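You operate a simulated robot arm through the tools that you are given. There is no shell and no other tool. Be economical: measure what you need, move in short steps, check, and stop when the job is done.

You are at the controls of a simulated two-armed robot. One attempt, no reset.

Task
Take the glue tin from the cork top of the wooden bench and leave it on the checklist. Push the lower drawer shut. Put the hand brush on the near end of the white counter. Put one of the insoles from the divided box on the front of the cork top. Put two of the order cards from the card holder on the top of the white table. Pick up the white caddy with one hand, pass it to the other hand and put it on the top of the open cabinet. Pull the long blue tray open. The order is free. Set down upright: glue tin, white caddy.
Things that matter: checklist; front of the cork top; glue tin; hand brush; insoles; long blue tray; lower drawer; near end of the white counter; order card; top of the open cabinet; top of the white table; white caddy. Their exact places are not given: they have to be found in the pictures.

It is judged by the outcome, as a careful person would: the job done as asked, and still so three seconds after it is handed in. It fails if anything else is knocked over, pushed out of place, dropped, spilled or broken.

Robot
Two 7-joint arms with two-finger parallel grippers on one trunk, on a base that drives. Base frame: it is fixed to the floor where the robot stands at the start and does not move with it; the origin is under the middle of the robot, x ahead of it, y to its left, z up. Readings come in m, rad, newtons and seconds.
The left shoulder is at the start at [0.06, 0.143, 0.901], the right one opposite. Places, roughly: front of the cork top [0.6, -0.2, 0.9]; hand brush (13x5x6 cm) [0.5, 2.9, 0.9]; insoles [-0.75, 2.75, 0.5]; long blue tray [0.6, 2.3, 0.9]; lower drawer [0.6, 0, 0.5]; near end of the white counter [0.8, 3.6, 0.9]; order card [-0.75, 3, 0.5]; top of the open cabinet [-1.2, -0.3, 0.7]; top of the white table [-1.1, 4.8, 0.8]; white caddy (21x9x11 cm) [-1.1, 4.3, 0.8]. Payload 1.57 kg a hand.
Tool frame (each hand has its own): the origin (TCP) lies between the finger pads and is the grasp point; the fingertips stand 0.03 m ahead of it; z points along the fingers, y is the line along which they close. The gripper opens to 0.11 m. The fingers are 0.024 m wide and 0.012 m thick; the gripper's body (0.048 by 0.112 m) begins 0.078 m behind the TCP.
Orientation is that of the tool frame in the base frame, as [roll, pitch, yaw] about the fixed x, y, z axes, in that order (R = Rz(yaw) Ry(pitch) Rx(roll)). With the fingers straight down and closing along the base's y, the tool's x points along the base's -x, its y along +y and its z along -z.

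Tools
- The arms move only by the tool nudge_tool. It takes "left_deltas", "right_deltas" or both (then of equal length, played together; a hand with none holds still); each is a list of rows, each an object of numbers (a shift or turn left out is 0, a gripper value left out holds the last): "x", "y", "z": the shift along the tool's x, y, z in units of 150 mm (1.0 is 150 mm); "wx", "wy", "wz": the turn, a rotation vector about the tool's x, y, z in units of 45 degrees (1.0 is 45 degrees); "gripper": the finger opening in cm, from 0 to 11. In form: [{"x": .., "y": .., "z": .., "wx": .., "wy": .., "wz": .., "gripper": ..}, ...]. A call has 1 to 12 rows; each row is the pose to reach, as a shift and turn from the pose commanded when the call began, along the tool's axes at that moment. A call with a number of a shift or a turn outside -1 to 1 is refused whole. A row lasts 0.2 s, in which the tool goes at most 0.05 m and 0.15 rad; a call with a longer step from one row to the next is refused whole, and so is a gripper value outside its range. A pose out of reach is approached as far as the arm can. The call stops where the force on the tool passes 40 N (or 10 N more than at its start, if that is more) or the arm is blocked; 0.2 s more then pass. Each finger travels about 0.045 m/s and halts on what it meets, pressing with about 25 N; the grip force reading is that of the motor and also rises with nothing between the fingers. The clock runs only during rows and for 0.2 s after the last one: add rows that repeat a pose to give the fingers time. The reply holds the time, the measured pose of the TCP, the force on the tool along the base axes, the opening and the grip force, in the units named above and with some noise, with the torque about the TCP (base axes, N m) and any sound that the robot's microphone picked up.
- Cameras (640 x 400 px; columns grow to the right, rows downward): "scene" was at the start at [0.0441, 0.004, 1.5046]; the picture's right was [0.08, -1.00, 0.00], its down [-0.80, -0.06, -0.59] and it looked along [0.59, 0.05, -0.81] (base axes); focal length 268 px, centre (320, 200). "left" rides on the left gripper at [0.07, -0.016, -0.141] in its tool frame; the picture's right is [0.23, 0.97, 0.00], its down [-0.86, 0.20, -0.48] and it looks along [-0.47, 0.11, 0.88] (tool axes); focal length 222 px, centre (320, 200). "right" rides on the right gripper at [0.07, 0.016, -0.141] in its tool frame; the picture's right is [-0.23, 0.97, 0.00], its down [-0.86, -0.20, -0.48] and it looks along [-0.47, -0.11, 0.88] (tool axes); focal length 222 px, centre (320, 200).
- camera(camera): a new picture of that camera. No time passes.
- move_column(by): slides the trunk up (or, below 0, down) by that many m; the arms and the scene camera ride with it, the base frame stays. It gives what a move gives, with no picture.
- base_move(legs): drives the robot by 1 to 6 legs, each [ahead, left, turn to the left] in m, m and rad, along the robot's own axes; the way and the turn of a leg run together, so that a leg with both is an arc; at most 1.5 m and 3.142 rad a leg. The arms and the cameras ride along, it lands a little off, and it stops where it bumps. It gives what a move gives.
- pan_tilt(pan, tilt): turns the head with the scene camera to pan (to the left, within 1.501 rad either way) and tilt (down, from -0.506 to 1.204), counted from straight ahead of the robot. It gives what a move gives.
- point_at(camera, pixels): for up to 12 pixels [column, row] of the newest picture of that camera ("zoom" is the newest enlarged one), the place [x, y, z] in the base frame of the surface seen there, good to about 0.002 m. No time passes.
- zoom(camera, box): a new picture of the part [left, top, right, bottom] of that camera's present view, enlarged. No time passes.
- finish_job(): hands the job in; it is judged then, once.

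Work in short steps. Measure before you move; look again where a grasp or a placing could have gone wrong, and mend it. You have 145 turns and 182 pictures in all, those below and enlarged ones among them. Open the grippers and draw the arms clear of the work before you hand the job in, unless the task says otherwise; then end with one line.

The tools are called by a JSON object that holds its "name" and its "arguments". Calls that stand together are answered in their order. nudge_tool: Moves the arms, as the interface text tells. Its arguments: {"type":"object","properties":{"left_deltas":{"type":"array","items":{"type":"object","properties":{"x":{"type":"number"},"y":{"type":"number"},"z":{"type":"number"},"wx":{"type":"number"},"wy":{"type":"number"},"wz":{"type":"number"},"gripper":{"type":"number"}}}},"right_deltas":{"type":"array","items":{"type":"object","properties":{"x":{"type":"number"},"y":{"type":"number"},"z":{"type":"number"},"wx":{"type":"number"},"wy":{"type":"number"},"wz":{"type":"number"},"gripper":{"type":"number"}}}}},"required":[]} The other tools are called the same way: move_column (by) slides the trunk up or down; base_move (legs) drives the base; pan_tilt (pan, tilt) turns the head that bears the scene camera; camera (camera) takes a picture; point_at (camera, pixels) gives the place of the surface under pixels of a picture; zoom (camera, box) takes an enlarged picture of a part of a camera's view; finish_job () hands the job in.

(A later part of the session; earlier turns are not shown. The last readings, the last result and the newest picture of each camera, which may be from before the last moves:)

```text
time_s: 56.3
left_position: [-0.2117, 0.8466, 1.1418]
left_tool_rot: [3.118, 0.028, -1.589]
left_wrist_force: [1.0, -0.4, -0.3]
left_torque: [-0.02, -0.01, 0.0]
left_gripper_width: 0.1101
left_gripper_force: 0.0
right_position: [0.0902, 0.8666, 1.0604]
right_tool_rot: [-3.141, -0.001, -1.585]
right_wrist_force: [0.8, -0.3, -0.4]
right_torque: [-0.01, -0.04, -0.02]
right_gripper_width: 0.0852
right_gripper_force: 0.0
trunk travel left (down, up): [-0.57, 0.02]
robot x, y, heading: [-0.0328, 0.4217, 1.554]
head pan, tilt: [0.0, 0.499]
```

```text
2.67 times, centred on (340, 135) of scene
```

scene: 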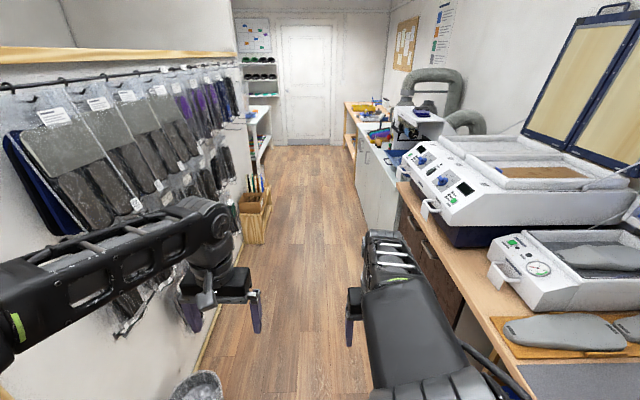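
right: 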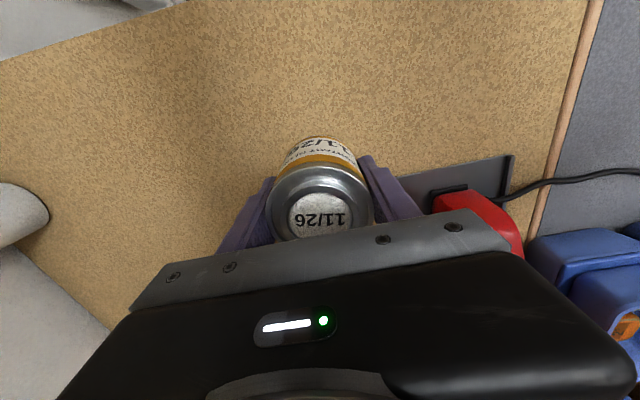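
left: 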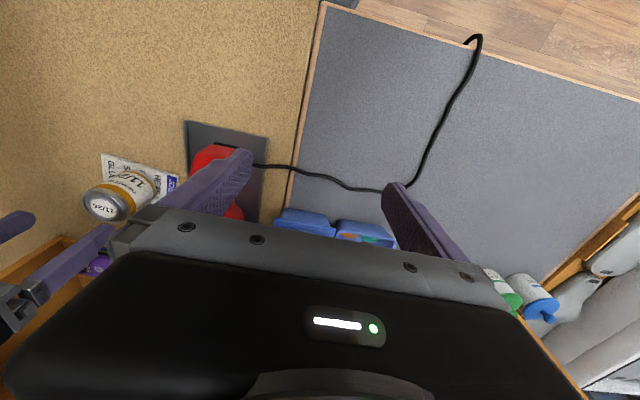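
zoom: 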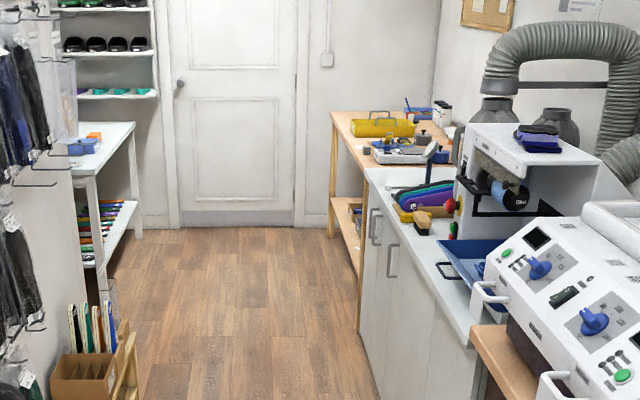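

Clear corridor between x -0.58 and 0.42. I drive 1.4 m north and look at the white counter.

{"name": "base_move", "arguments": {"legs": [[1.35, 0.05, 0.018]]}}

{"name": "pan_tilt", "arguments": {"pan": -0.8, "tilt": 0.5}}

{"name": "camera", "arguments": {"camera": "scene"}}

{"name": "pan_tilt", "arguments": {"pan": 0.7, "tilt": 0.7}}

{"name": "camera", "arguments": {"camera": "scene"}}

```text
time_s: 63.0
left_position: [-0.2589, 2.1738, 1.1406]
left_tool_rot: [3.119, 0.028, -1.569]
left_wrist_force: [0.6, 0.7, 0.4]
left_torque: [-0.01, -0.01, 0.03]
left_gripper_width: 0.1098
left_gripper_force: 0.1
right_position: [0.0443, 2.1978, 1.061]
right_tool_rot: [-3.141, -0.001, -1.57]
right_wrist_force: [-0.6, 0.3, -0.1]
right_torque: [-0.03, 0.02, 0.03]
right_gripper_width: 0.0846
right_gripper_force: 0.0
trunk travel left (down, up): [-0.57, 0.02]
robot x, y, heading: [-0.0723, 1.7605, 1.572]
head pan, tilt: [0.0, 0.499]
```

```text
time_s: 64.1
left_position: [-0.2581, 2.1756, 1.1404]
left_tool_rot: [3.12, 0.029, -1.572]
left_wrist_force: [0.9, 0.4, -0.1]
left_torque: [-0.02, 0.01, -0.02]
left_gripper_width: 0.1098
left_gripper_force: 0.1
right_position: [0.0445, 2.1974, 1.0615]
right_tool_rot: [3.141, -0.003, -1.567]
right_wrist_force: [0.3, 0.1, 0.5]
right_torque: [-0.01, 0.0, 0.05]
right_gripper_width: 0.0849
right_gripper_force: 0.1
trunk travel left (down, up): [-0.57, 0.02]
robot x, y, heading: [-0.071, 1.7593, 1.57]
head pan, tilt: [-0.799, 0.499]
```

```text
155 pictures are left
```

scene: 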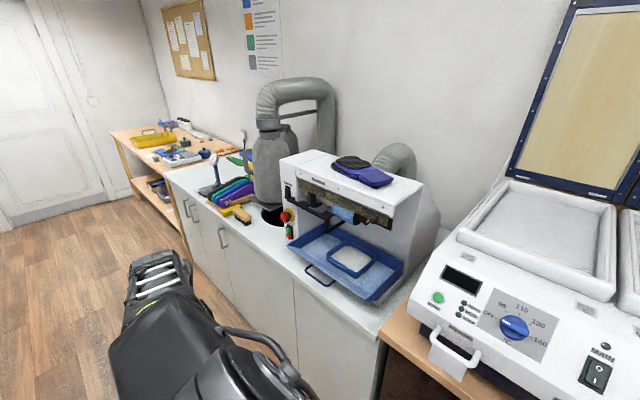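

```text
time_s: 65.7
left_position: [-0.2587, 2.1739, 1.1417]
left_tool_rot: [3.12, 0.027, -1.57]
left_wrist_force: [-0.9, -0.6, 0.8]
left_torque: [0.0, 0.0, 0.01]
left_gripper_width: 0.11
left_gripper_force: 0.0
right_position: [0.0451, 2.1982, 1.0609]
right_tool_rot: [3.141, -0.002, -1.566]
right_wrist_force: [-0.5, 0.4, -0.8]
right_torque: [0.02, 0.02, -0.03]
right_gripper_width: 0.085
right_gripper_force: 0.0
trunk travel left (down, up): [-0.57, 0.02]
robot x, y, heading: [-0.0679, 1.7577, 1.575]
head pan, tilt: [0.7, 0.7]
```

```text
154 pictures are left
```

scene: 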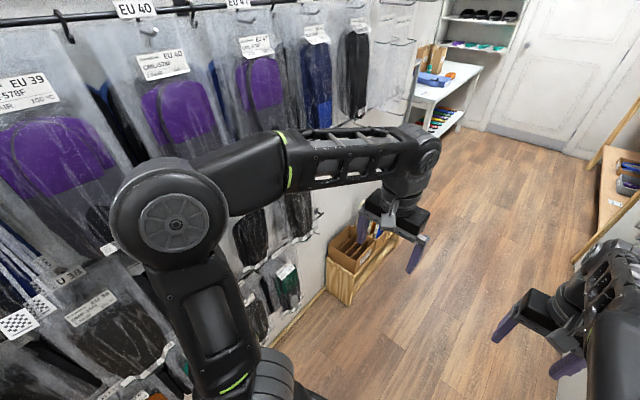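

The tray has a handle bar in front of the white machine; the brush is near (237,207) of the earlier view. I look closer at the white counter.

{"name": "pan_tilt", "arguments": {"pan": -0.7, "tilt": 0.45}}

{"name": "zoom", "arguments": {"camera": "scene", "box": [130, 110, 430, 298]}}

{"name": "point_at", "arguments": {"camera": "zoom", "pixels": [[60, 150], [150, 205], [240, 225], [270, 238], [120, 130], [200, 125], [370, 350], [420, 370]]}}

```text
time_s: 67.2
left_position: [-0.2589, 2.1744, 1.1415]
left_tool_rot: [3.119, 0.029, -1.57]
left_wrist_force: [0.0, -0.3, -0.1]
left_torque: [0.02, 0.01, 0.02]
left_gripper_width: 0.1099
left_gripper_force: 0.0
right_position: [0.0429, 2.1977, 1.0603]
right_tool_rot: [-3.141, -0.001, -1.568]
right_wrist_force: [1.1, 0.5, -1.0]
right_torque: [-0.01, 0.02, 0.02]
right_gripper_width: 0.0851
right_gripper_force: 0.0
trunk travel left (down, up): [-0.57, 0.02]
robot x, y, heading: [-0.0698, 1.7551, 1.569]
head pan, tilt: [-0.7, 0.45]
```

```text
2.13 times, centred on (280, 204) of scene
```

zoom: 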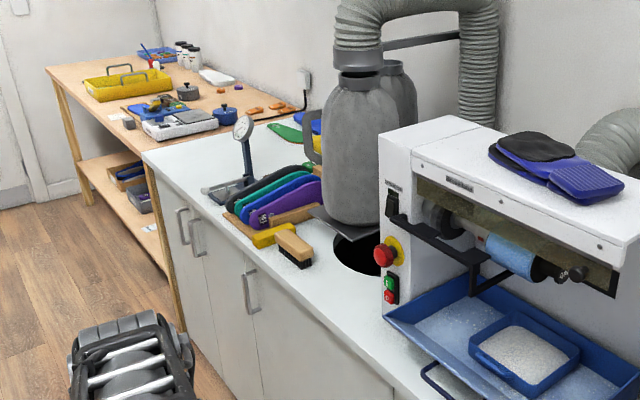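

```text
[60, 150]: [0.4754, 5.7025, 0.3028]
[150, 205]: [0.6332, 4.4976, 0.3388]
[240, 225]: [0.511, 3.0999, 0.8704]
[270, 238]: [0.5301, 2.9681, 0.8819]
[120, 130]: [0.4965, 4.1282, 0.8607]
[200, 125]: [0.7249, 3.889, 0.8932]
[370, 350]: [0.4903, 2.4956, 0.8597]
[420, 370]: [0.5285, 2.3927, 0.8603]
```

The counter is at z 0.86 with its free end near y 3.6. I drive to y≈2.4 and turn to face the counter for the tray.

{"name": "base_move", "arguments": {"legs": [[0.62, 0.0, 0], [0, 0, -1.571]]}}

{"name": "pan_tilt", "arguments": {"pan": 0, "tilt": 0.8}}

{"name": "camera", "arguments": {"camera": "scene"}}

```text
time_s: 74.5
left_position: [0.3487, 2.5583, 1.1421]
left_tool_rot: [3.119, 0.028, 3.134]
left_wrist_force: [-0.6, 0.5, -0.1]
left_torque: [0.01, 0.0, 0.04]
left_gripper_width: 0.1101
left_gripper_force: 0.0
right_position: [0.3713, 2.2562, 1.0612]
right_tool_rot: [3.141, -0.003, 3.138]
right_wrist_force: [-0.1, -0.3, 0.8]
right_torque: [-0.02, 0.04, -0.04]
right_gripper_width: 0.085
right_gripper_force: 0.0
trunk travel left (down, up): [-0.57, 0.02]
robot x, y, heading: [-0.0689, 2.3721, -0.012]
head pan, tilt: [-0.7, 0.45]
```

```text
time_s: 75.6
left_position: [0.35, 2.5579, 1.1423]
left_tool_rot: [3.12, 0.027, 3.134]
left_wrist_force: [-0.5, 0.6, -0.6]
left_torque: [-0.01, 0.04, 0.02]
left_gripper_width: 0.11
left_gripper_force: 0.2
right_position: [0.3719, 2.256, 1.0607]
right_tool_rot: [3.141, -0.002, 3.138]
right_wrist_force: [0.4, 0.3, -0.4]
right_torque: [0.01, 0.01, 0.06]
right_gripper_width: 0.0849
right_gripper_force: 0.1
trunk travel left (down, up): [-0.57, 0.02]
robot x, y, heading: [-0.0705, 2.3718, -0.007]
head pan, tilt: [0.0, 0.799]
```

```text
152 pictures are left
```

scene: 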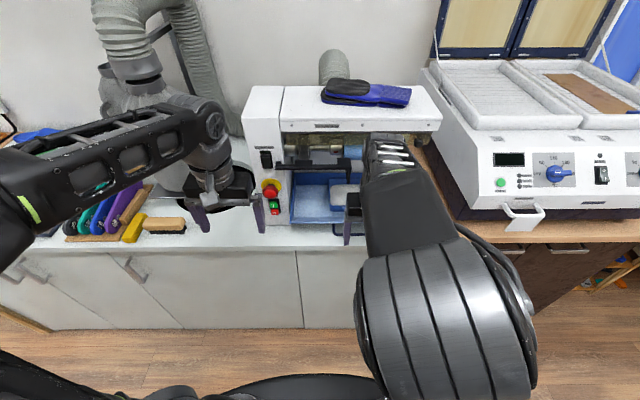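

The right arm hides the handle in the scene view; I look with both wrist cameras.

{"name": "camera", "arguments": {"camera": "right"}}

{"name": "camera", "arguments": {"camera": "left"}}

```text
151 pictures are left
```

right: 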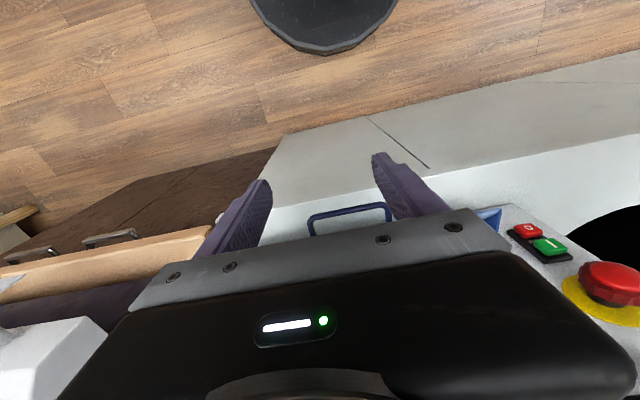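

```text
150 pictures are left
```

left: 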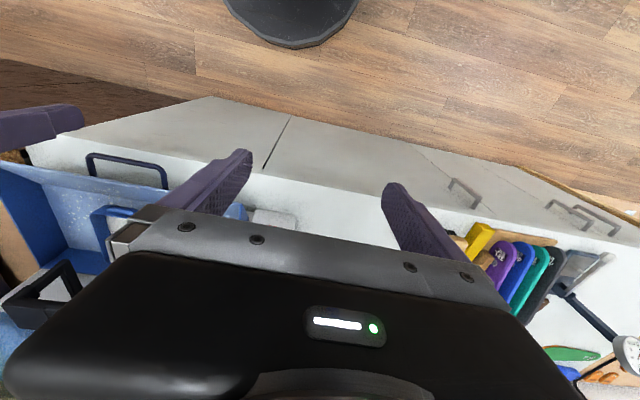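

Handle bar seen at (90..167,155..185) in the left picture and (310..390,205..235) in the right. I measure it.

{"name": "point_at", "arguments": {"camera": "left", "pixels": [[90, 155], [127, 161], [163, 167], [88, 172], [167, 185], [60, 178], [30, 200], [115, 140], [150, 195]]}}

{"name": "point_at", "arguments": {"camera": "right", "pixels": [[312, 214], [350, 209], [388, 205], [311, 230], [330, 195], [490, 218]]}}

{"name": "zoom", "arguments": {"camera": "left", "box": [0, 100, 240, 250]}}

```text
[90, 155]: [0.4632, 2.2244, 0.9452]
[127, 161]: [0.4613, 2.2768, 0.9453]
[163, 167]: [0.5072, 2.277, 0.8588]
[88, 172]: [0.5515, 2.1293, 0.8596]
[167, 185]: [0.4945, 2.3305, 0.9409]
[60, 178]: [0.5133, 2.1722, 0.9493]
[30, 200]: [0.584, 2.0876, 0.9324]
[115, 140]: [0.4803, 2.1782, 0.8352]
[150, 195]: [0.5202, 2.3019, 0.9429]
```

```text
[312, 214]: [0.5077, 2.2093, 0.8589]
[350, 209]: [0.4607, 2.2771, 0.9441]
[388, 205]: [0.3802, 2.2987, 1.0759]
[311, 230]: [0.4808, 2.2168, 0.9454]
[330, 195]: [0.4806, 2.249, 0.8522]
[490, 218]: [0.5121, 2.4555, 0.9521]
```

```text
2.67 times, centred on (120, 175) of left
```

zoom: 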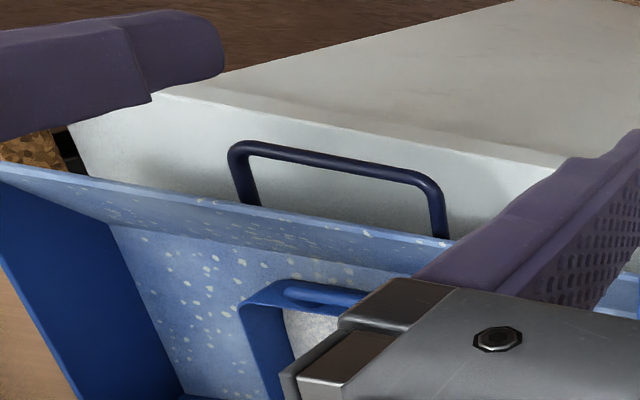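

Handle bar runs along y at x 0.462, z 0.945, y 2.22–2.33. I rotate the right hand 90° about its axis so it closes along x, and check the machine's front.

{"name": "nudge_tool", "arguments": {"right_deltas": [{"wz": -0.17, "gripper": 6}, {"wz": -0.34}, {"wz": -0.51}, {"wz": -0.68}, {"wz": -0.85}, {"wz": -1.0}]}}

{"name": "nudge_tool", "arguments": {"right_deltas": [{"wz": -0.17}, {"wz": -0.34}, {"wz": -0.51}, {"wz": -0.68}, {"wz": -0.85}, {"wz": -1.0}]}}

{"name": "camera", "arguments": {"camera": "scene"}}

{"name": "camera", "arguments": {"camera": "right"}}

{"name": "point_at", "arguments": {"camera": "scene", "pixels": [[330, 126], [300, 170], [275, 210], [268, 150], [330, 210], [330, 190]]}}

```text
time_s: 77.0
left_position: [0.3497, 2.5573, 1.1411]
left_tool_rot: [3.12, 0.029, 3.133]
left_wrist_force: [0.1, -0.7, -0.5]
left_torque: [0.0, 0.0, 0.0]
left_gripper_width: 0.1097
left_gripper_force: 0.0
right_position: [0.3703, 2.2561, 1.06]
right_tool_rot: [3.14, -0.001, -2.358]
right_wrist_force: [0.5, -0.2, 0.4]
right_torque: [0.0, -0.01, 0.0]
right_gripper_width: 0.0598
right_gripper_force: 0.1
trunk travel left (down, up): [-0.57, 0.02]
robot x, y, heading: [-0.0674, 2.373, -0.005]
head pan, tilt: [0.0, 0.799]
```

```text
time_s: 78.4
left_position: [0.3495, 2.5568, 1.1421]
left_tool_rot: [3.119, 0.029, 3.136]
left_wrist_force: [0.7, 0.0, -0.1]
left_torque: [-0.03, 0.01, 0.03]
left_gripper_width: 0.1101
left_gripper_force: 0.0
right_position: [0.3716, 2.2555, 1.0604]
right_tool_rot: [3.141, 0.001, -1.573]
right_wrist_force: [-0.5, -0.5, -0.1]
right_torque: [0.01, 0.0, 0.01]
right_gripper_width: 0.0599
right_gripper_force: 0.1
trunk travel left (down, up): [-0.57, 0.02]
robot x, y, heading: [-0.0675, 2.3771, -0.005]
head pan, tilt: [0.0, 0.799]
```

```text
148 pictures are left
```

scene: 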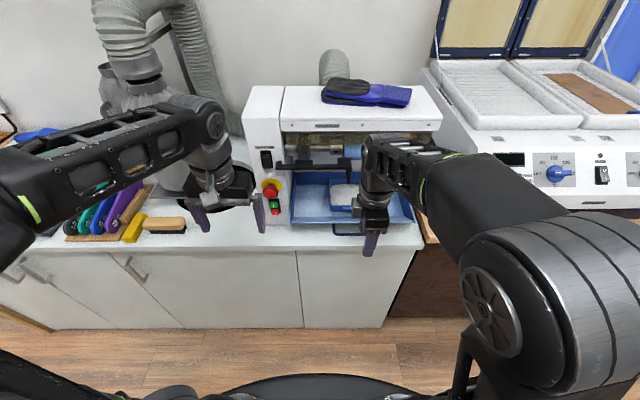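

```text
147 pictures are left
```

right: 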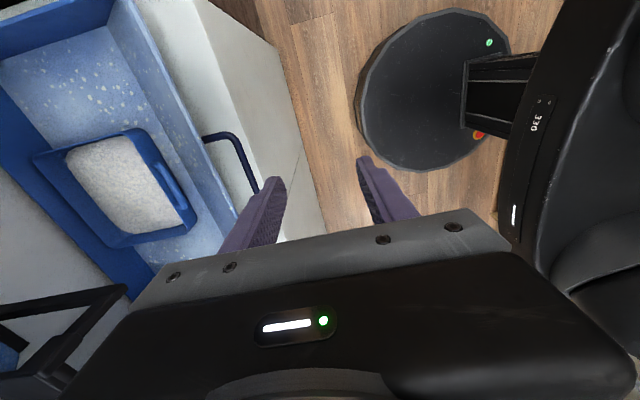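

```text
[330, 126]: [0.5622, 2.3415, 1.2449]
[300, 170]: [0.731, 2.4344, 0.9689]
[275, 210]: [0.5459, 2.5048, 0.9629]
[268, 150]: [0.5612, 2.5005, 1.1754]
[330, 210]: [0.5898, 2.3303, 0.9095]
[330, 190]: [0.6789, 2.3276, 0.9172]
```

Machine housing front is at x 0.56, leaving clearance. I move over the bar with 4 cm opening and lower around it.

{"name": "nudge_tool", "arguments": {"right_deltas": [{"x": -0.06, "y": -0.3, "gripper": 4}, {"x": -0.137, "y": -0.61}, {"x": -0.137, "y": -0.61}, {"x": -0.137, "y": -0.61, "z": 0.25}, {"x": -0.137, "y": -0.61, "z": 0.4}, {"x": -0.137, "y": -0.61, "z": 0.4}]}}

{"name": "camera", "arguments": {"camera": "right"}}

{"name": "camera", "arguments": {"camera": "left"}}

```text
time_s: 79.8
left_position: [0.3502, 2.557, 1.1418]
left_tool_rot: [3.12, 0.027, 3.135]
left_wrist_force: [0.4, 0.2, 0.1]
left_torque: [0.03, 0.0, -0.01]
left_gripper_width: 0.1099
left_gripper_force: 0.0
right_position: [0.4638, 2.275, 0.9983]
right_tool_rot: [-3.141, 0.0, -1.573]
right_wrist_force: [0.0, -0.4, 0.0]
right_torque: [0.01, 0.0, 0.03]
right_gripper_width: 0.0401
right_gripper_force: 0.0
trunk travel left (down, up): [-0.57, 0.02]
robot x, y, heading: [-0.0674, 2.3711, -0.012]
head pan, tilt: [0.0, 0.799]
```

```text
146 pictures are left
```

right: 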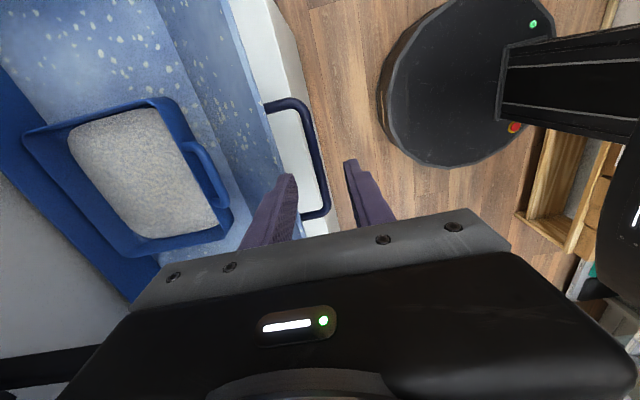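

```text
145 pictures are left
```

left: 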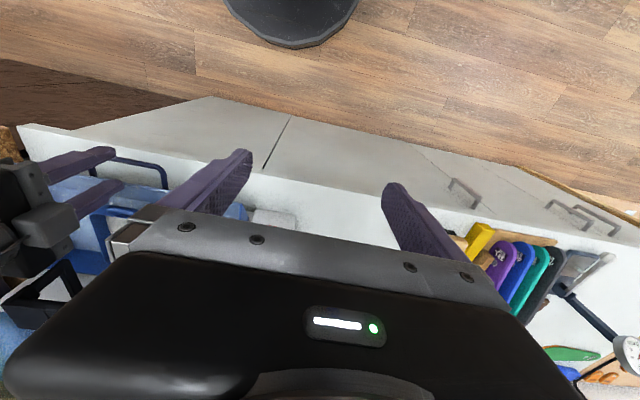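

The bar lies between the fingers. I lower 5.8 cm and close.

{"name": "nudge_tool", "arguments": {"right_deltas": [{"z": 0.2}, {"z": 0.38}, {"z": 0.38, "gripper": 2}, {"z": 0.38, "gripper": 0}, {"z": 0.38}, {"z": 0.38}]}}

```text
time_s: 80.1
left_position: [0.3478, 2.5577, 1.1414]
left_tool_rot: [3.119, 0.028, 3.135]
left_wrist_force: [-0.1, 0.4, -0.8]
left_torque: [0.04, 0.04, 0.03]
left_gripper_width: 0.1101
left_gripper_force: 0.0
right_position: [0.4671, 2.2739, 0.9946]
right_tool_rot: [-3.124, 0.005, -1.574]
right_wrist_force: [-5.8, -0.1, 17.4]
right_torque: [-0.13, -0.2, 0.02]
right_gripper_width: 0.0348
right_gripper_force: 0.0
trunk travel left (down, up): [-0.57, 0.02]
robot x, y, heading: [-0.0705, 2.3735, -0.011]
head pan, tilt: [0.0, 0.799]
stopped in row 1 (right hand): the force on the tool passed its limit (the readings are from after the stop); the commanded pose is now the measured one
```

Unexpected contact at tip z≈0.965. I lift slightly and look for what was touched – probably the machine's black rest.

{"name": "nudge_tool", "arguments": {"right_deltas": [{"z": -0.2}, {"z": -0.3}, {"z": -0.3}]}}

{"name": "zoom", "arguments": {"camera": "scene", "box": [230, 80, 470, 250]}}

{"name": "zoom", "arguments": {"camera": "left", "box": [0, 80, 320, 280]}}

{"name": "point_at", "arguments": {"camera": "zoom", "pixels": [[60, 400], [100, 360], [145, 375], [130, 390], [165, 275], [240, 290], [320, 180], [30, 340]]}}

```text
time_s: 80.9
left_position: [0.3489, 2.5579, 1.1417]
left_tool_rot: [3.119, 0.027, 3.133]
left_wrist_force: [-0.1, 0.4, 0.8]
left_torque: [0.01, -0.05, -0.01]
left_gripper_width: 0.1099
left_gripper_force: 0.1
right_position: [0.467, 2.2743, 1.0381]
right_tool_rot: [-3.125, 0.003, -1.573]
right_wrist_force: [0.2, 0.3, 0.1]
right_torque: [0.0, 0.02, 0.01]
right_gripper_width: 0.0401
right_gripper_force: 0.1
trunk travel left (down, up): [-0.57, 0.02]
robot x, y, heading: [-0.0647, 2.3742, -0.005]
head pan, tilt: [0.0, 0.799]
```

```text
2.35 times, centred on (350, 165) of scene
```

zoom: 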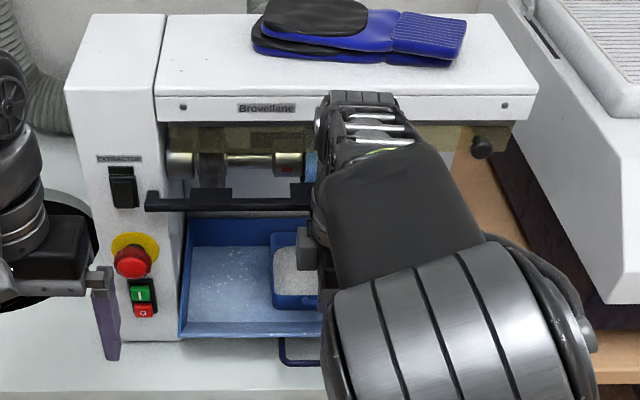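

```text
2.00 times, centred on (160, 180) of left
```

zoom: 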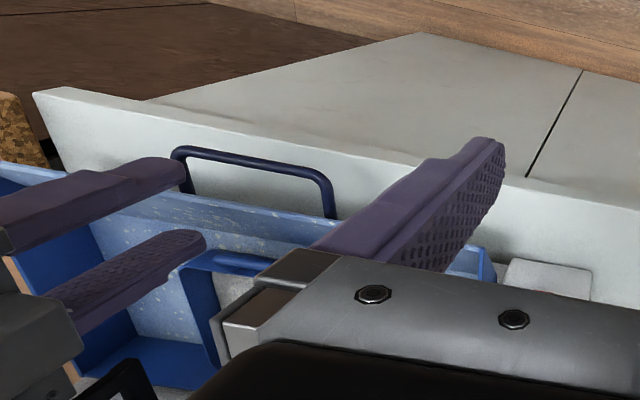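

```text
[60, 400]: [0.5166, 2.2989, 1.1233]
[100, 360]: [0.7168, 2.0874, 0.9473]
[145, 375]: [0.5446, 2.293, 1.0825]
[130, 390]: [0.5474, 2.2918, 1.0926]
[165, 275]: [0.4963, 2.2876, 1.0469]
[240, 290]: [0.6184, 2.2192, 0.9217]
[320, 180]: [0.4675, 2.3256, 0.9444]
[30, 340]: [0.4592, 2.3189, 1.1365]
```

The gripper body met the machine's black rest (x≈0.54, z≈1.08). I tilt the hand 45° (body away from the machine) so fingers point forward-down, then approach the bar.

{"name": "nudge_tool", "arguments": {"right_deltas": [{"wx": 0.17}, {"wx": 0.34}, {"wx": 0.51}, {"wx": 0.68}, {"wx": 0.85}, {"wx": 1.0}, {"wx": 1.0}]}}

{"name": "camera", "arguments": {"camera": "left"}}

```text
time_s: 82.5
left_position: [0.3495, 2.5573, 1.1413]
left_tool_rot: [3.12, 0.027, 3.136]
left_wrist_force: [0.3, 0.2, 0.4]
left_torque: [0.0, -0.02, -0.01]
left_gripper_width: 0.1099
left_gripper_force: 0.1
right_position: [0.467, 2.274, 1.0375]
right_tool_rot: [-2.341, 0.003, -1.575]
right_wrist_force: [0.2, 0.4, -0.6]
right_torque: [-0.03, -0.02, 0.02]
right_gripper_width: 0.0399
right_gripper_force: 0.1
trunk travel left (down, up): [-0.57, 0.02]
robot x, y, heading: [-0.0683, 2.3744, -0.009]
head pan, tilt: [0.0, 0.799]
```

```text
142 pictures are left
```

left: 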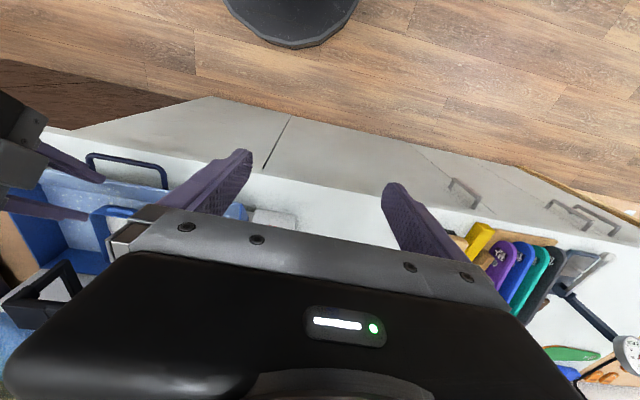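

Now at the 45° attitude. I move along tool y to line up with the bar, then advance 6 cm along the fingers.

{"name": "nudge_tool", "arguments": {"right_deltas": [{"y": 0.25}, {"y": 0.483}, {"y": 0.483}, {"y": 0.483, "z": 0.1}, {"y": 0.483, "z": 0.2}]}}

{"name": "zoom", "arguments": {"camera": "left", "box": [0, 80, 320, 280]}}

{"name": "camera", "arguments": {"camera": "right"}}

```text
time_s: 83.7
left_position: [0.3489, 2.5575, 1.1417]
left_tool_rot: [3.12, 0.029, 3.135]
left_wrist_force: [0.3, -1.0, 0.1]
left_torque: [0.03, 0.0, -0.01]
left_gripper_width: 0.1099
left_gripper_force: 0.1
right_position: [0.4387, 2.2746, 0.9639]
right_tool_rot: [-2.342, 0.005, -1.574]
right_wrist_force: [0.4, 0.4, -0.2]
right_torque: [0.03, 0.01, 0.03]
right_gripper_width: 0.0401
right_gripper_force: 0.1
trunk travel left (down, up): [-0.57, 0.02]
robot x, y, heading: [-0.0669, 2.3729, -0.012]
head pan, tilt: [0.0, 0.799]
```

```text
2.00 times, centred on (160, 180) of left
```

zoom: 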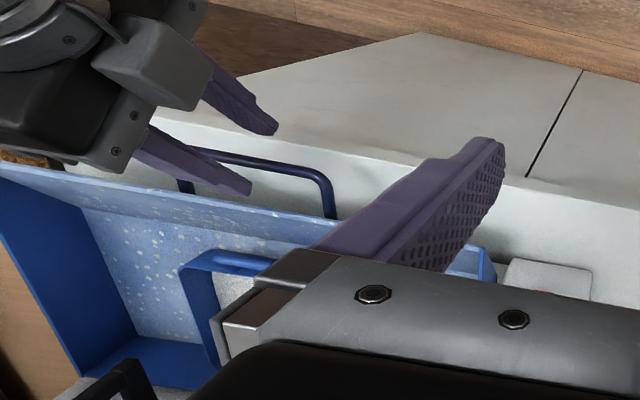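

```text
140 pictures are left
```

right: 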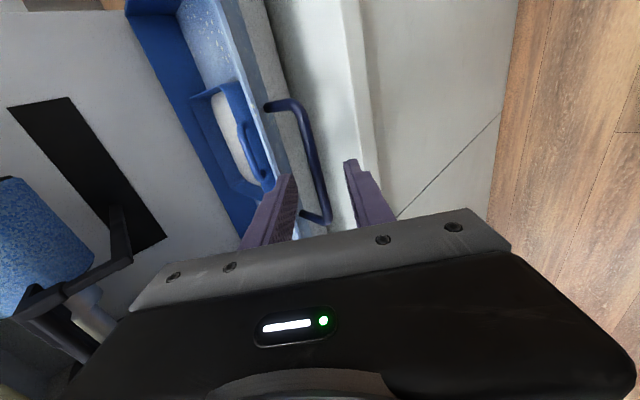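

The bar is between the two fingers; I advance 2.8 cm more and close.

{"name": "nudge_tool", "arguments": {"right_deltas": [{"z": 0.09}, {"z": 0.18}, {"z": 0.18, "gripper": 2}, {"z": 0.18, "gripper": 0}, {"z": 0.18}, {"z": 0.18}]}}

{"name": "zoom", "arguments": {"camera": "left", "box": [0, 80, 320, 280]}}

```text
time_s: 85.1
left_position: [0.3484, 2.5571, 1.1419]
left_tool_rot: [3.118, 0.028, 3.136]
left_wrist_force: [-0.5, -0.7, -0.8]
left_torque: [0.0, 0.02, -0.05]
left_gripper_width: 0.1101
left_gripper_force: 0.1
right_position: [0.4566, 2.2745, 0.9482]
right_tool_rot: [-2.339, 0.003, -1.571]
right_wrist_force: [2.4, -1.9, 13.4]
right_torque: [-0.44, -0.11, 0.53]
right_gripper_width: 0.0087
right_gripper_force: 27.6
trunk travel left (down, up): [-0.57, 0.02]
robot x, y, heading: [-0.0699, 2.3751, -0.008]
head pan, tilt: [0.0, 0.799]
```

```text
2.00 times, centred on (160, 180) of left
```

zoom: 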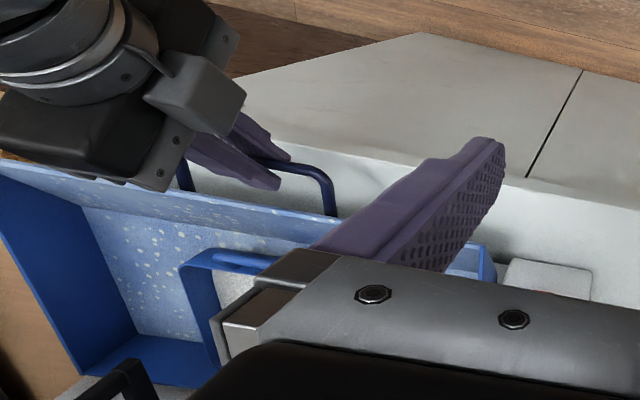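

Bar gripped (9 mm). I pull gently back along -x, about 10 cm.

{"name": "nudge_tool", "arguments": {"right_deltas": [{"y": 0.05, "z": -0.05}, {"y": 0.1, "z": -0.1}, {"y": 0.15, "z": -0.155}, {"y": 0.2, "z": -0.206}, {"y": 0.25, "z": -0.258}, {"y": 0.3, "z": -0.31}, {"y": 0.35, "z": -0.361}, {"y": 0.4, "z": -0.413}, {"y": 0.45, "z": -0.464}, {"y": 0.5, "z": -0.516}]}}

{"name": "camera", "arguments": {"camera": "scene"}}

```text
time_s: 87.3
left_position: [0.3505, 2.5542, 1.1407]
left_tool_rot: [3.118, 0.028, 3.133]
left_wrist_force: [-0.7, -0.3, 0.6]
left_torque: [-0.01, -0.01, -0.02]
left_gripper_width: 0.1099
left_gripper_force: 0.1
right_position: [0.3859, 2.2906, 0.9416]
right_tool_rot: [-2.348, -0.002, -1.579]
right_wrist_force: [-0.1, -25.2, 2.1]
right_torque: [-0.49, 0.03, 0.46]
right_gripper_width: 0.0096
right_gripper_force: 28.2
right hand out of reach, approached as far as the arm can: row 6, 7, 8, 9, 10
trunk travel left (down, up): [-0.57, 0.02]
robot x, y, heading: [-0.0711, 2.3685, -0.008]
head pan, tilt: [0.0, 0.799]
```

```text
138 pictures are left
```

scene: 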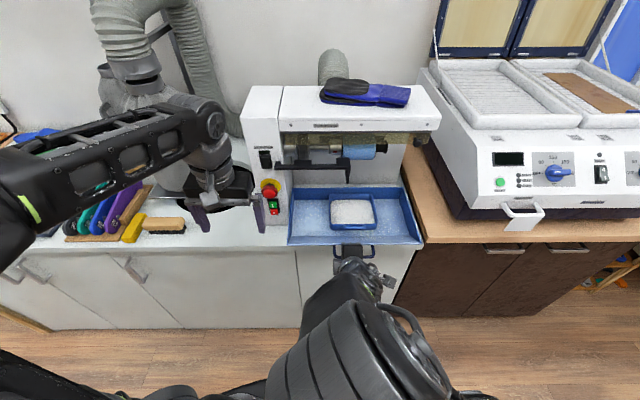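

The arm ran out of fold-back room after 7 cm; the tray follows. I drive the base back to pull it further.

{"name": "base_move", "arguments": {"legs": [[-0.06, 0, 0]]}}

{"name": "camera", "arguments": {"camera": "scene"}}

```text
time_s: 88.3
left_position: [0.2903, 2.557, 1.1419]
left_tool_rot: [3.117, 0.029, 3.134]
left_wrist_force: [0.0, 0.1, 0.2]
left_torque: [0.02, -0.02, 0.0]
left_gripper_width: 0.1101
left_gripper_force: 0.0
right_position: [0.3269, 2.2955, 0.9437]
right_tool_rot: [-2.344, 0.002, -1.573]
right_wrist_force: [0.3, -13.5, -11.2]
right_torque: [-0.38, 0.0, 0.57]
right_gripper_width: 0.0091
right_gripper_force: 27.5
trunk travel left (down, up): [-0.57, 0.02]
robot x, y, heading: [-0.1277, 2.3729, -0.005]
head pan, tilt: [0.0, 0.799]
```

```text
137 pictures are left
```

scene: 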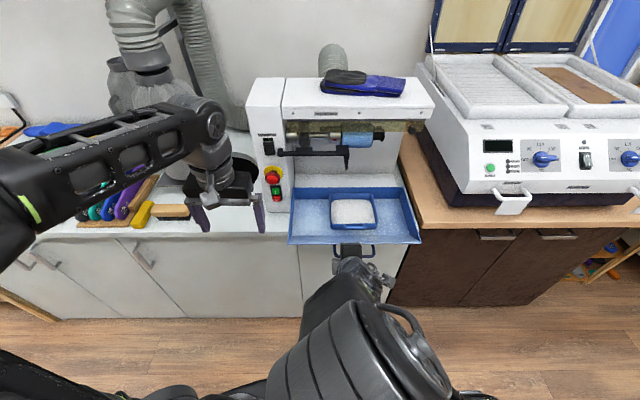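

Tray is out 13 cm with no pulling resistance yet. I measure the tray's back edge to see how much remains in the machine.

{"name": "point_at", "arguments": {"camera": "scene", "pixels": [[300, 192], [395, 190], [293, 240], [420, 240], [340, 195], [350, 230], [345, 180]]}}

{"name": "zoom", "arguments": {"camera": "scene", "box": [240, 100, 440, 260]}}

```text
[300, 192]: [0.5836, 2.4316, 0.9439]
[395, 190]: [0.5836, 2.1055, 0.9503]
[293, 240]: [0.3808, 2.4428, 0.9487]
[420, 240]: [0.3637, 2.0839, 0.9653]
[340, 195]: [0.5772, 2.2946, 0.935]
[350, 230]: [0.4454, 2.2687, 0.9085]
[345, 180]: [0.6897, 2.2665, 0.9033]
```

```text
2.50 times, centred on (340, 180) of scene
```

zoom: 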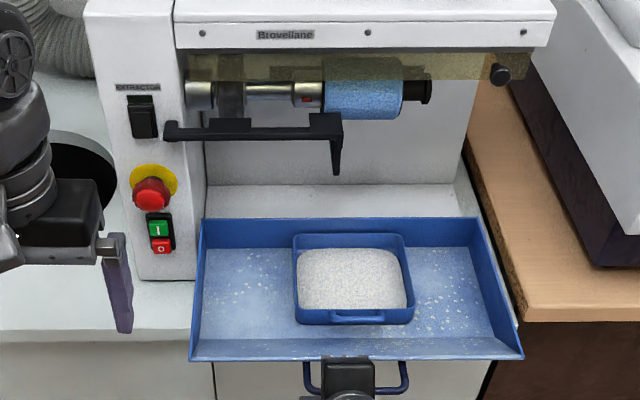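

The tray rides on slides (bottom z≈0.90 above the counter at 0.86). I pull a little further to feel for the stop.

{"name": "base_move", "arguments": {"legs": [[-0.05, 0, 0]]}}

{"name": "zoom", "arguments": {"camera": "scene", "box": [240, 100, 440, 260]}}

```text
time_s: 89.1
left_position: [0.2725, 2.5579, 1.1411]
left_tool_rot: [3.118, 0.029, 3.133]
left_wrist_force: [0.8, -0.1, -0.4]
left_torque: [-0.03, 0.0, 0.01]
left_gripper_width: 0.11
left_gripper_force: 0.1
right_position: [0.3189, 2.2982, 0.9516]
right_tool_rot: [-2.319, 0.011, -1.578]
right_wrist_force: [0.0, -3.1, 14.2]
right_torque: [-0.78, -0.12, 0.24]
right_gripper_width: 0.009
right_gripper_force: 27.6
trunk travel left (down, up): [-0.57, 0.02]
robot x, y, heading: [-0.1417, 2.3724, -0.01]
head pan, tilt: [0.0, 0.799]
stopped in leg 1: the force on the tool passed its limit (the readings are from after the stop); the commanded pose is now the measured one
```

```text
2.50 times, centred on (340, 180) of scene
```

zoom: 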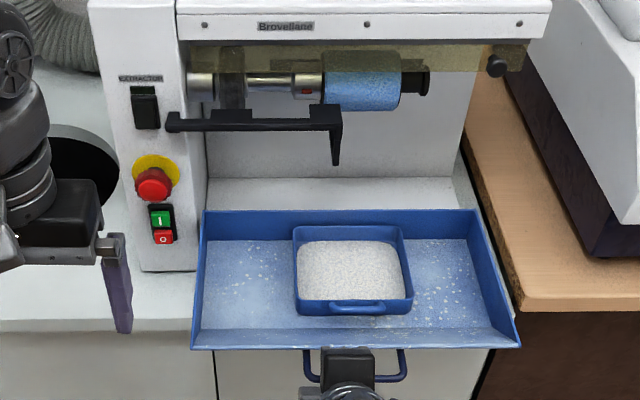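

It reached its stop: the tray is fully open. I open the fingers and withdraw along the finger axis.

{"name": "nudge_tool", "arguments": {"right_deltas": [{"gripper": 4.5}, {"z": 0}, {"z": 0}, {"z": -0.1}, {"z": -0.2}, {"z": -0.3}, {"z": -0.4}, {"z": -0.5}, {"z": -0.6}, {"z": -0.6}]}}

{"name": "camera", "arguments": {"camera": "scene"}}

```text
time_s: 91.5
left_position: [0.2728, 2.5582, 1.1413]
left_tool_rot: [3.119, 0.029, 3.134]
left_wrist_force: [-0.2, -0.5, -0.4]
left_torque: [-0.03, -0.03, -0.01]
left_gripper_width: 0.1101
left_gripper_force: 0.1
right_position: [0.294, 2.2942, 1.0065]
right_tool_rot: [-2.366, 0.035, -1.666]
right_wrist_force: [-0.3, -0.8, 0.3]
right_torque: [0.02, 0.02, -0.03]
right_gripper_width: 0.0449
right_gripper_force: 0.2
right hand out of reach, approached as far as the arm can: row 4, 5, 6, 7, 8, 9, 10
trunk travel left (down, up): [-0.57, 0.02]
robot x, y, heading: [-0.1461, 2.3695, -0.008]
head pan, tilt: [0.0, 0.799]
stopped in row 10 (right hand): the arm was blocked; the commanded pose is now the measured one
```

```text
134 pictures are left
```

scene: 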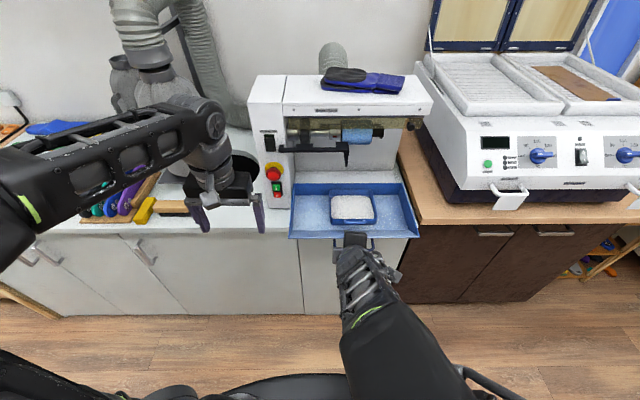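

Fingers are clear above the bar. I untilt the hand, then rotate it back to normal yaw.

{"name": "nudge_tool", "arguments": {"right_deltas": [{"wx": -0.17}, {"wx": -0.34}, {"wx": -0.51}, {"wx": -0.68}, {"wx": -0.85}, {"wx": -0.95}]}}

{"name": "nudge_tool", "arguments": {"right_deltas": [{"z": -0.25, "wz": 0.17}, {"z": -0.5, "wz": 0.34}, {"z": -0.5, "wz": 0.51}, {"z": -0.5, "wz": 0.68}, {"z": -0.5, "wz": 0.85}, {"z": -0.5, "wz": 1.0}]}}

{"name": "nudge_tool", "arguments": {"right_deltas": [{"wz": 0.17}, {"wz": 0.34}, {"wz": 0.51}, {"wz": 0.68}, {"wz": 0.85}, {"wz": 0.98}]}}

{"name": "camera", "arguments": {"camera": "scene"}}

```text
time_s: 92.9
left_position: [0.2726, 2.5571, 1.1411]
left_tool_rot: [3.12, 0.027, 3.136]
left_wrist_force: [-0.6, -0.3, -0.2]
left_torque: [0.01, -0.01, 0.0]
left_gripper_width: 0.1099
left_gripper_force: 0.0
right_position: [0.2928, 2.294, 1.0064]
right_tool_rot: [-3.115, 0.034, -1.666]
right_wrist_force: [-0.5, -0.8, 0.5]
right_torque: [-0.01, 0.03, -0.01]
right_gripper_width: 0.0451
right_gripper_force: 0.0
trunk travel left (down, up): [-0.57, 0.02]
robot x, y, heading: [-0.1464, 2.374, -0.007]
head pan, tilt: [0.0, 0.799]
```

```text
time_s: 94.3
left_position: [0.2729, 2.558, 1.1421]
left_tool_rot: [3.12, 0.028, 3.135]
left_wrist_force: [0.0, 0.4, -0.3]
left_torque: [0.01, -0.01, 0.0]
left_gripper_width: 0.11
left_gripper_force: 0.1
right_position: [0.2895, 2.2911, 1.0816]
right_tool_rot: [3.137, 0.045, -2.452]
right_wrist_force: [0.5, -0.8, 0.6]
right_torque: [0.03, -0.01, 0.02]
right_gripper_width: 0.0451
right_gripper_force: 0.1
trunk travel left (down, up): [-0.57, 0.02]
robot x, y, heading: [-0.1456, 2.3718, -0.009]
head pan, tilt: [0.0, 0.799]
```

```text
time_s: 95.7
left_position: [0.2725, 2.5577, 1.1421]
left_tool_rot: [3.12, 0.029, 3.134]
left_wrist_force: [0.0, 0.0, -0.2]
left_torque: [-0.03, -0.02, 0.0]
left_gripper_width: 0.11
left_gripper_force: 0.0
right_position: [0.2919, 2.2912, 1.0806]
right_tool_rot: [3.106, 0.029, 3.06]
right_wrist_force: [-0.5, -0.1, 0.7]
right_torque: [-0.04, 0.01, -0.01]
right_gripper_width: 0.045
right_gripper_force: 0.1
trunk travel left (down, up): [-0.57, 0.02]
robot x, y, heading: [-0.1457, 2.3732, -0.007]
head pan, tilt: [0.0, 0.799]
```

```text
133 pictures are left
```

scene: 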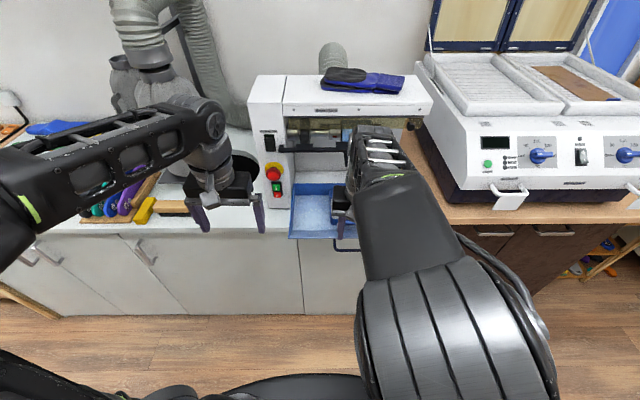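

Now the brush. I slide the base left 0.55 m and look.

{"name": "base_move", "arguments": {"legs": [[0.03, 0.55, 0.007]]}}

{"name": "pan_tilt", "arguments": {"pan": 0.15, "tilt": 0.8}}

{"name": "camera", "arguments": {"camera": "scene"}}

{"name": "camera", "arguments": {"camera": "right"}}

```text
time_s: 98.9
left_position: [0.3096, 3.1123, 1.1413]
left_tool_rot: [3.118, 0.027, 3.127]
left_wrist_force: [-0.1, 0.9, 0.1]
left_torque: [-0.03, 0.02, -0.02]
left_gripper_width: 0.1096
left_gripper_force: 0.1
right_position: [0.3292, 2.8455, 1.0817]
right_tool_rot: [3.109, 0.032, 3.057]
right_wrist_force: [-0.6, 0.5, 0.3]
right_torque: [-0.04, 0.01, 0.0]
right_gripper_width: 0.045
right_gripper_force: 0.1
trunk travel left (down, up): [-0.57, 0.02]
robot x, y, heading: [-0.1087, 2.9292, -0.015]
head pan, tilt: [0.0, 0.799]
```

```text
time_s: 99.6
left_position: [0.3098, 3.1113, 1.1417]
left_tool_rot: [3.121, 0.029, 3.128]
left_wrist_force: [-0.4, 0.0, -0.5]
left_torque: [-0.01, 0.03, 0.03]
left_gripper_width: 0.1101
left_gripper_force: 0.1
right_position: [0.3274, 2.8456, 1.0817]
right_tool_rot: [3.107, 0.029, 3.057]
right_wrist_force: [-0.5, 1.3, 0.4]
right_torque: [-0.02, -0.02, -0.05]
right_gripper_width: 0.0448
right_gripper_force: 0.2
trunk travel left (down, up): [-0.57, 0.02]
robot x, y, heading: [-0.1085, 2.9286, -0.018]
head pan, tilt: [0.15, 0.799]
```

```text
132 pictures are left
```

scene: 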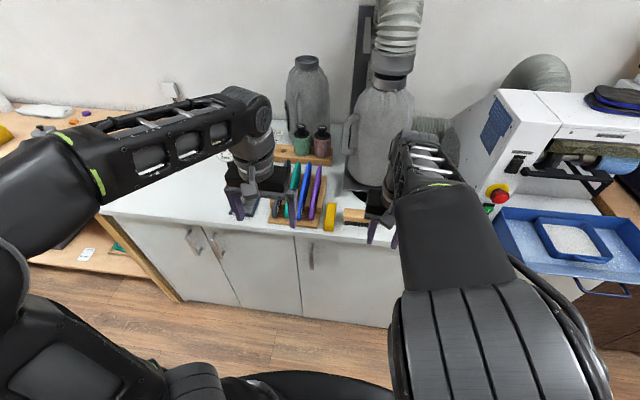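

```text
131 pictures are left
```

right: 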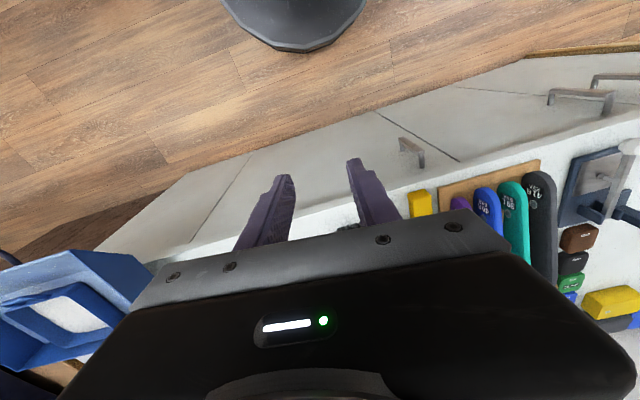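

The brush is at (355,215) in the scene, partly behind the right hand. I zoom and measure.

{"name": "zoom", "arguments": {"camera": "scene", "box": [200, 130, 440, 260]}}

{"name": "point_at", "arguments": {"camera": "scene", "pixels": [[347, 212], [360, 216], [347, 219], [330, 215], [330, 225], [100, 215], [180, 250], [200, 210], [150, 200], [130, 215]]}}

```text
2.67 times, centred on (320, 195) of scene
```

zoom: 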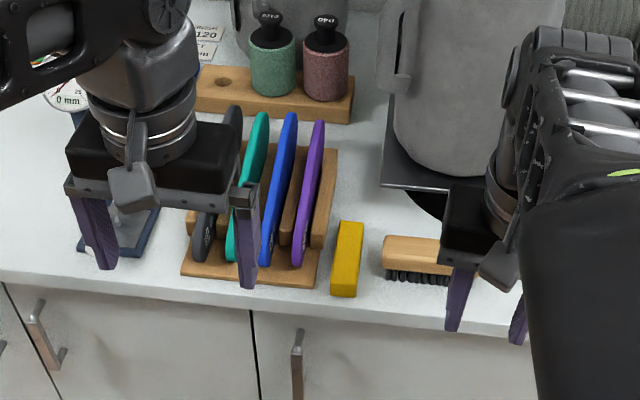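

```text
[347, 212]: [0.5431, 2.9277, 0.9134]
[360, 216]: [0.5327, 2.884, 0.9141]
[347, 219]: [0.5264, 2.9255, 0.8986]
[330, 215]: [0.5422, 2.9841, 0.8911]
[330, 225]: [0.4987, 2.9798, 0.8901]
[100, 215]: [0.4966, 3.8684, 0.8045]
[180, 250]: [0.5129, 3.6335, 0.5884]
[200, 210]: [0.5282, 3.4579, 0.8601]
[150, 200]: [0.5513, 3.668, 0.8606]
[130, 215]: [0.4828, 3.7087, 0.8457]
```

The brush lies along y (2.80–2.93), width along x near 0.545, top z 0.914. I rotate the right hand 90° to close along x and raise it for a clear view.

{"name": "nudge_tool", "arguments": {"right_deltas": [{"wz": -0.17, "gripper": 9}, {"wz": -0.34}, {"wz": -0.51}, {"wz": -0.68}, {"wz": -0.85}, {"wz": -1.0}]}}

{"name": "nudge_tool", "arguments": {"right_deltas": [{"wz": -0.17}, {"wz": -0.34}, {"wz": -0.51}, {"wz": -0.68}, {"wz": -0.8}, {"wz": -0.89}]}}

{"name": "camera", "arguments": {"camera": "right"}}

{"name": "camera", "arguments": {"camera": "scene"}}

```text
time_s: 101.0
left_position: [0.3099, 3.1116, 1.1416]
left_tool_rot: [3.118, 0.027, 3.13]
left_wrist_force: [0.3, -0.8, 0.7]
left_torque: [0.0, 0.04, -0.02]
left_gripper_width: 0.1097
left_gripper_force: 0.0
right_position: [0.3289, 2.8465, 1.0816]
right_tool_rot: [3.137, 0.046, -2.435]
right_wrist_force: [-0.3, 0.3, 0.3]
right_torque: [0.03, 0.0, 0.0]
right_gripper_width: 0.0899
right_gripper_force: 0.0
trunk travel left (down, up): [-0.57, 0.02]
robot x, y, heading: [-0.1099, 2.9257, -0.018]
head pan, tilt: [0.15, 0.799]
```

```text
time_s: 102.4
left_position: [0.3088, 3.1119, 1.1421]
left_tool_rot: [3.118, 0.03, 3.128]
left_wrist_force: [0.6, -0.2, 0.7]
left_torque: [0.02, 0.0, 0.03]
left_gripper_width: 0.1099
left_gripper_force: 0.2
right_position: [0.3283, 2.8454, 1.0814]
right_tool_rot: [-3.115, 0.037, -1.739]
right_wrist_force: [1.0, 0.6, -0.5]
right_torque: [-0.01, -0.02, -0.02]
right_gripper_width: 0.09
right_gripper_force: 0.0
trunk travel left (down, up): [-0.57, 0.02]
robot x, y, heading: [-0.1074, 2.9305, -0.015]
head pan, tilt: [0.15, 0.799]
```

```text
129 pictures are left
```

right: 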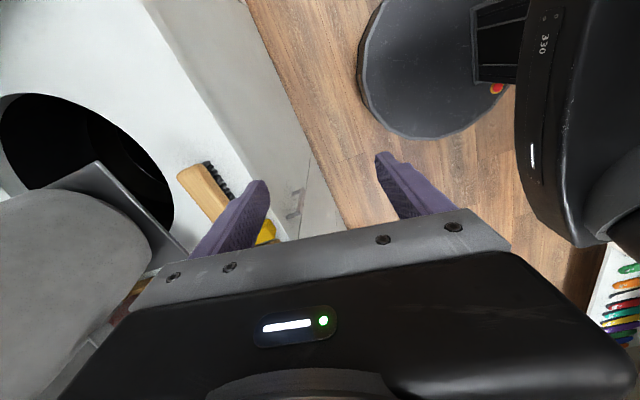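

```text
128 pictures are left
```

scene: 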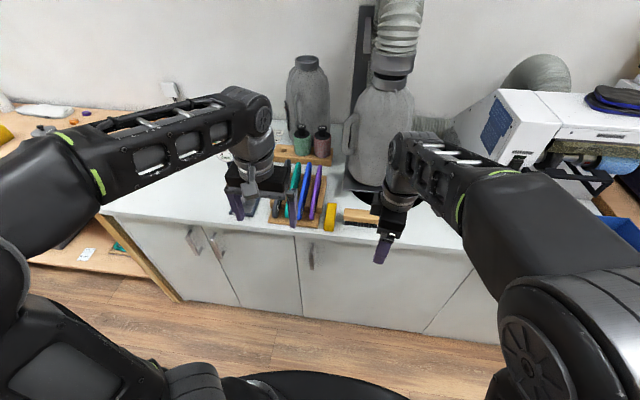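

Brush visible in the right picture around (205,192). I measure its ends and width.

{"name": "point_at", "arguments": {"camera": "right", "pixels": [[181, 178], [203, 166], [210, 200], [228, 192], [212, 215], [150, 215], [120, 170], [195, 172]]}}

{"name": "point_at", "arguments": {"camera": "scene", "pixels": [[346, 212], [375, 215], [373, 224], [346, 219], [355, 198], [370, 190]]}}

```text
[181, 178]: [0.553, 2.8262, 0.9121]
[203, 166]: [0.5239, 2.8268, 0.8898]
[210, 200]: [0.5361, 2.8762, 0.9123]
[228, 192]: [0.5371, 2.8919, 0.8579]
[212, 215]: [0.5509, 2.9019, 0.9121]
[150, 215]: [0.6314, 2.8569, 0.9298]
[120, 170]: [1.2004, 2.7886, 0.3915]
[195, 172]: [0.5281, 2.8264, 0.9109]
```

```text
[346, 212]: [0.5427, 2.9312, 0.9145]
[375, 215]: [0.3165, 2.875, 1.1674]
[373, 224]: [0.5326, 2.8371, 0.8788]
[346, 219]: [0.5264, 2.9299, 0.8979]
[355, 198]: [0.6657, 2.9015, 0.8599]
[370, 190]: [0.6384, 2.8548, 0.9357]
```

Brush centre ≈ (0.545, 2.877), top 0.912. I drive 0.12 ahead, then position the right hand above it with yaw squared.

{"name": "base_move", "arguments": {"legs": [[0.12, 0, 0.015]]}}

{"name": "nudge_tool", "arguments": {"right_deltas": [{"y": -0.2, "wz": -0.1, "gripper": 7.5}, {"y": -0.45, "wz": -0.2}, {"y": -0.64, "wz": -0.21}, {"y": -0.64, "wz": -0.21}]}}

{"name": "camera", "arguments": {"camera": "right"}}

```text
time_s: 103.7
left_position: [0.4284, 3.1176, 1.1408]
left_tool_rot: [3.12, 0.027, -3.138]
left_wrist_force: [-0.8, 0.0, 0.3]
left_torque: [-0.01, 0.08, -0.03]
left_gripper_width: 0.1099
left_gripper_force: 0.1
right_position: [0.4514, 2.8512, 1.0805]
right_tool_rot: [-3.116, 0.037, -1.723]
right_wrist_force: [0.7, 0.2, -0.3]
right_torque: [-0.02, 0.06, 0.0]
right_gripper_width: 0.09
right_gripper_force: 0.0
trunk travel left (down, up): [-0.57, 0.02]
robot x, y, heading: [0.0129, 2.9273, 0.002]
head pan, tilt: [0.15, 0.799]
```

```text
time_s: 104.7
left_position: [0.4267, 3.1173, 1.1413]
left_tool_rot: [3.119, 0.027, -3.138]
left_wrist_force: [-0.8, -0.1, -0.3]
left_torque: [0.0, 0.01, -0.03]
left_gripper_width: 0.1098
left_gripper_force: 0.0
right_position: [0.5448, 2.8364, 1.0828]
right_tool_rot: [-3.109, 0.031, -1.559]
right_wrist_force: [-1.4, 0.0, -0.6]
right_torque: [0.01, 0.01, -0.01]
right_gripper_width: 0.0751
right_gripper_force: 0.0
trunk travel left (down, up): [-0.57, 0.02]
robot x, y, heading: [0.0107, 2.93, 0.002]
head pan, tilt: [0.15, 0.799]
```

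```text
127 pictures are left
```

right: 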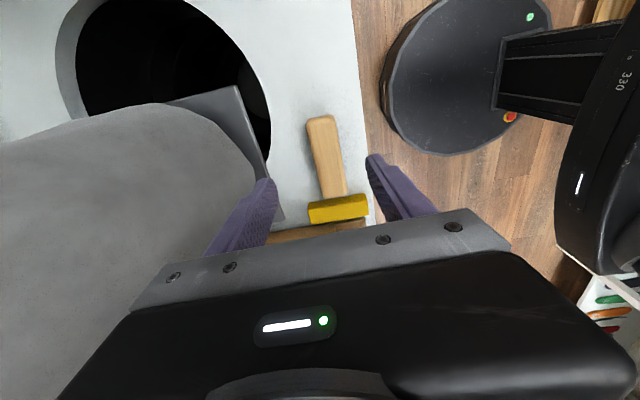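

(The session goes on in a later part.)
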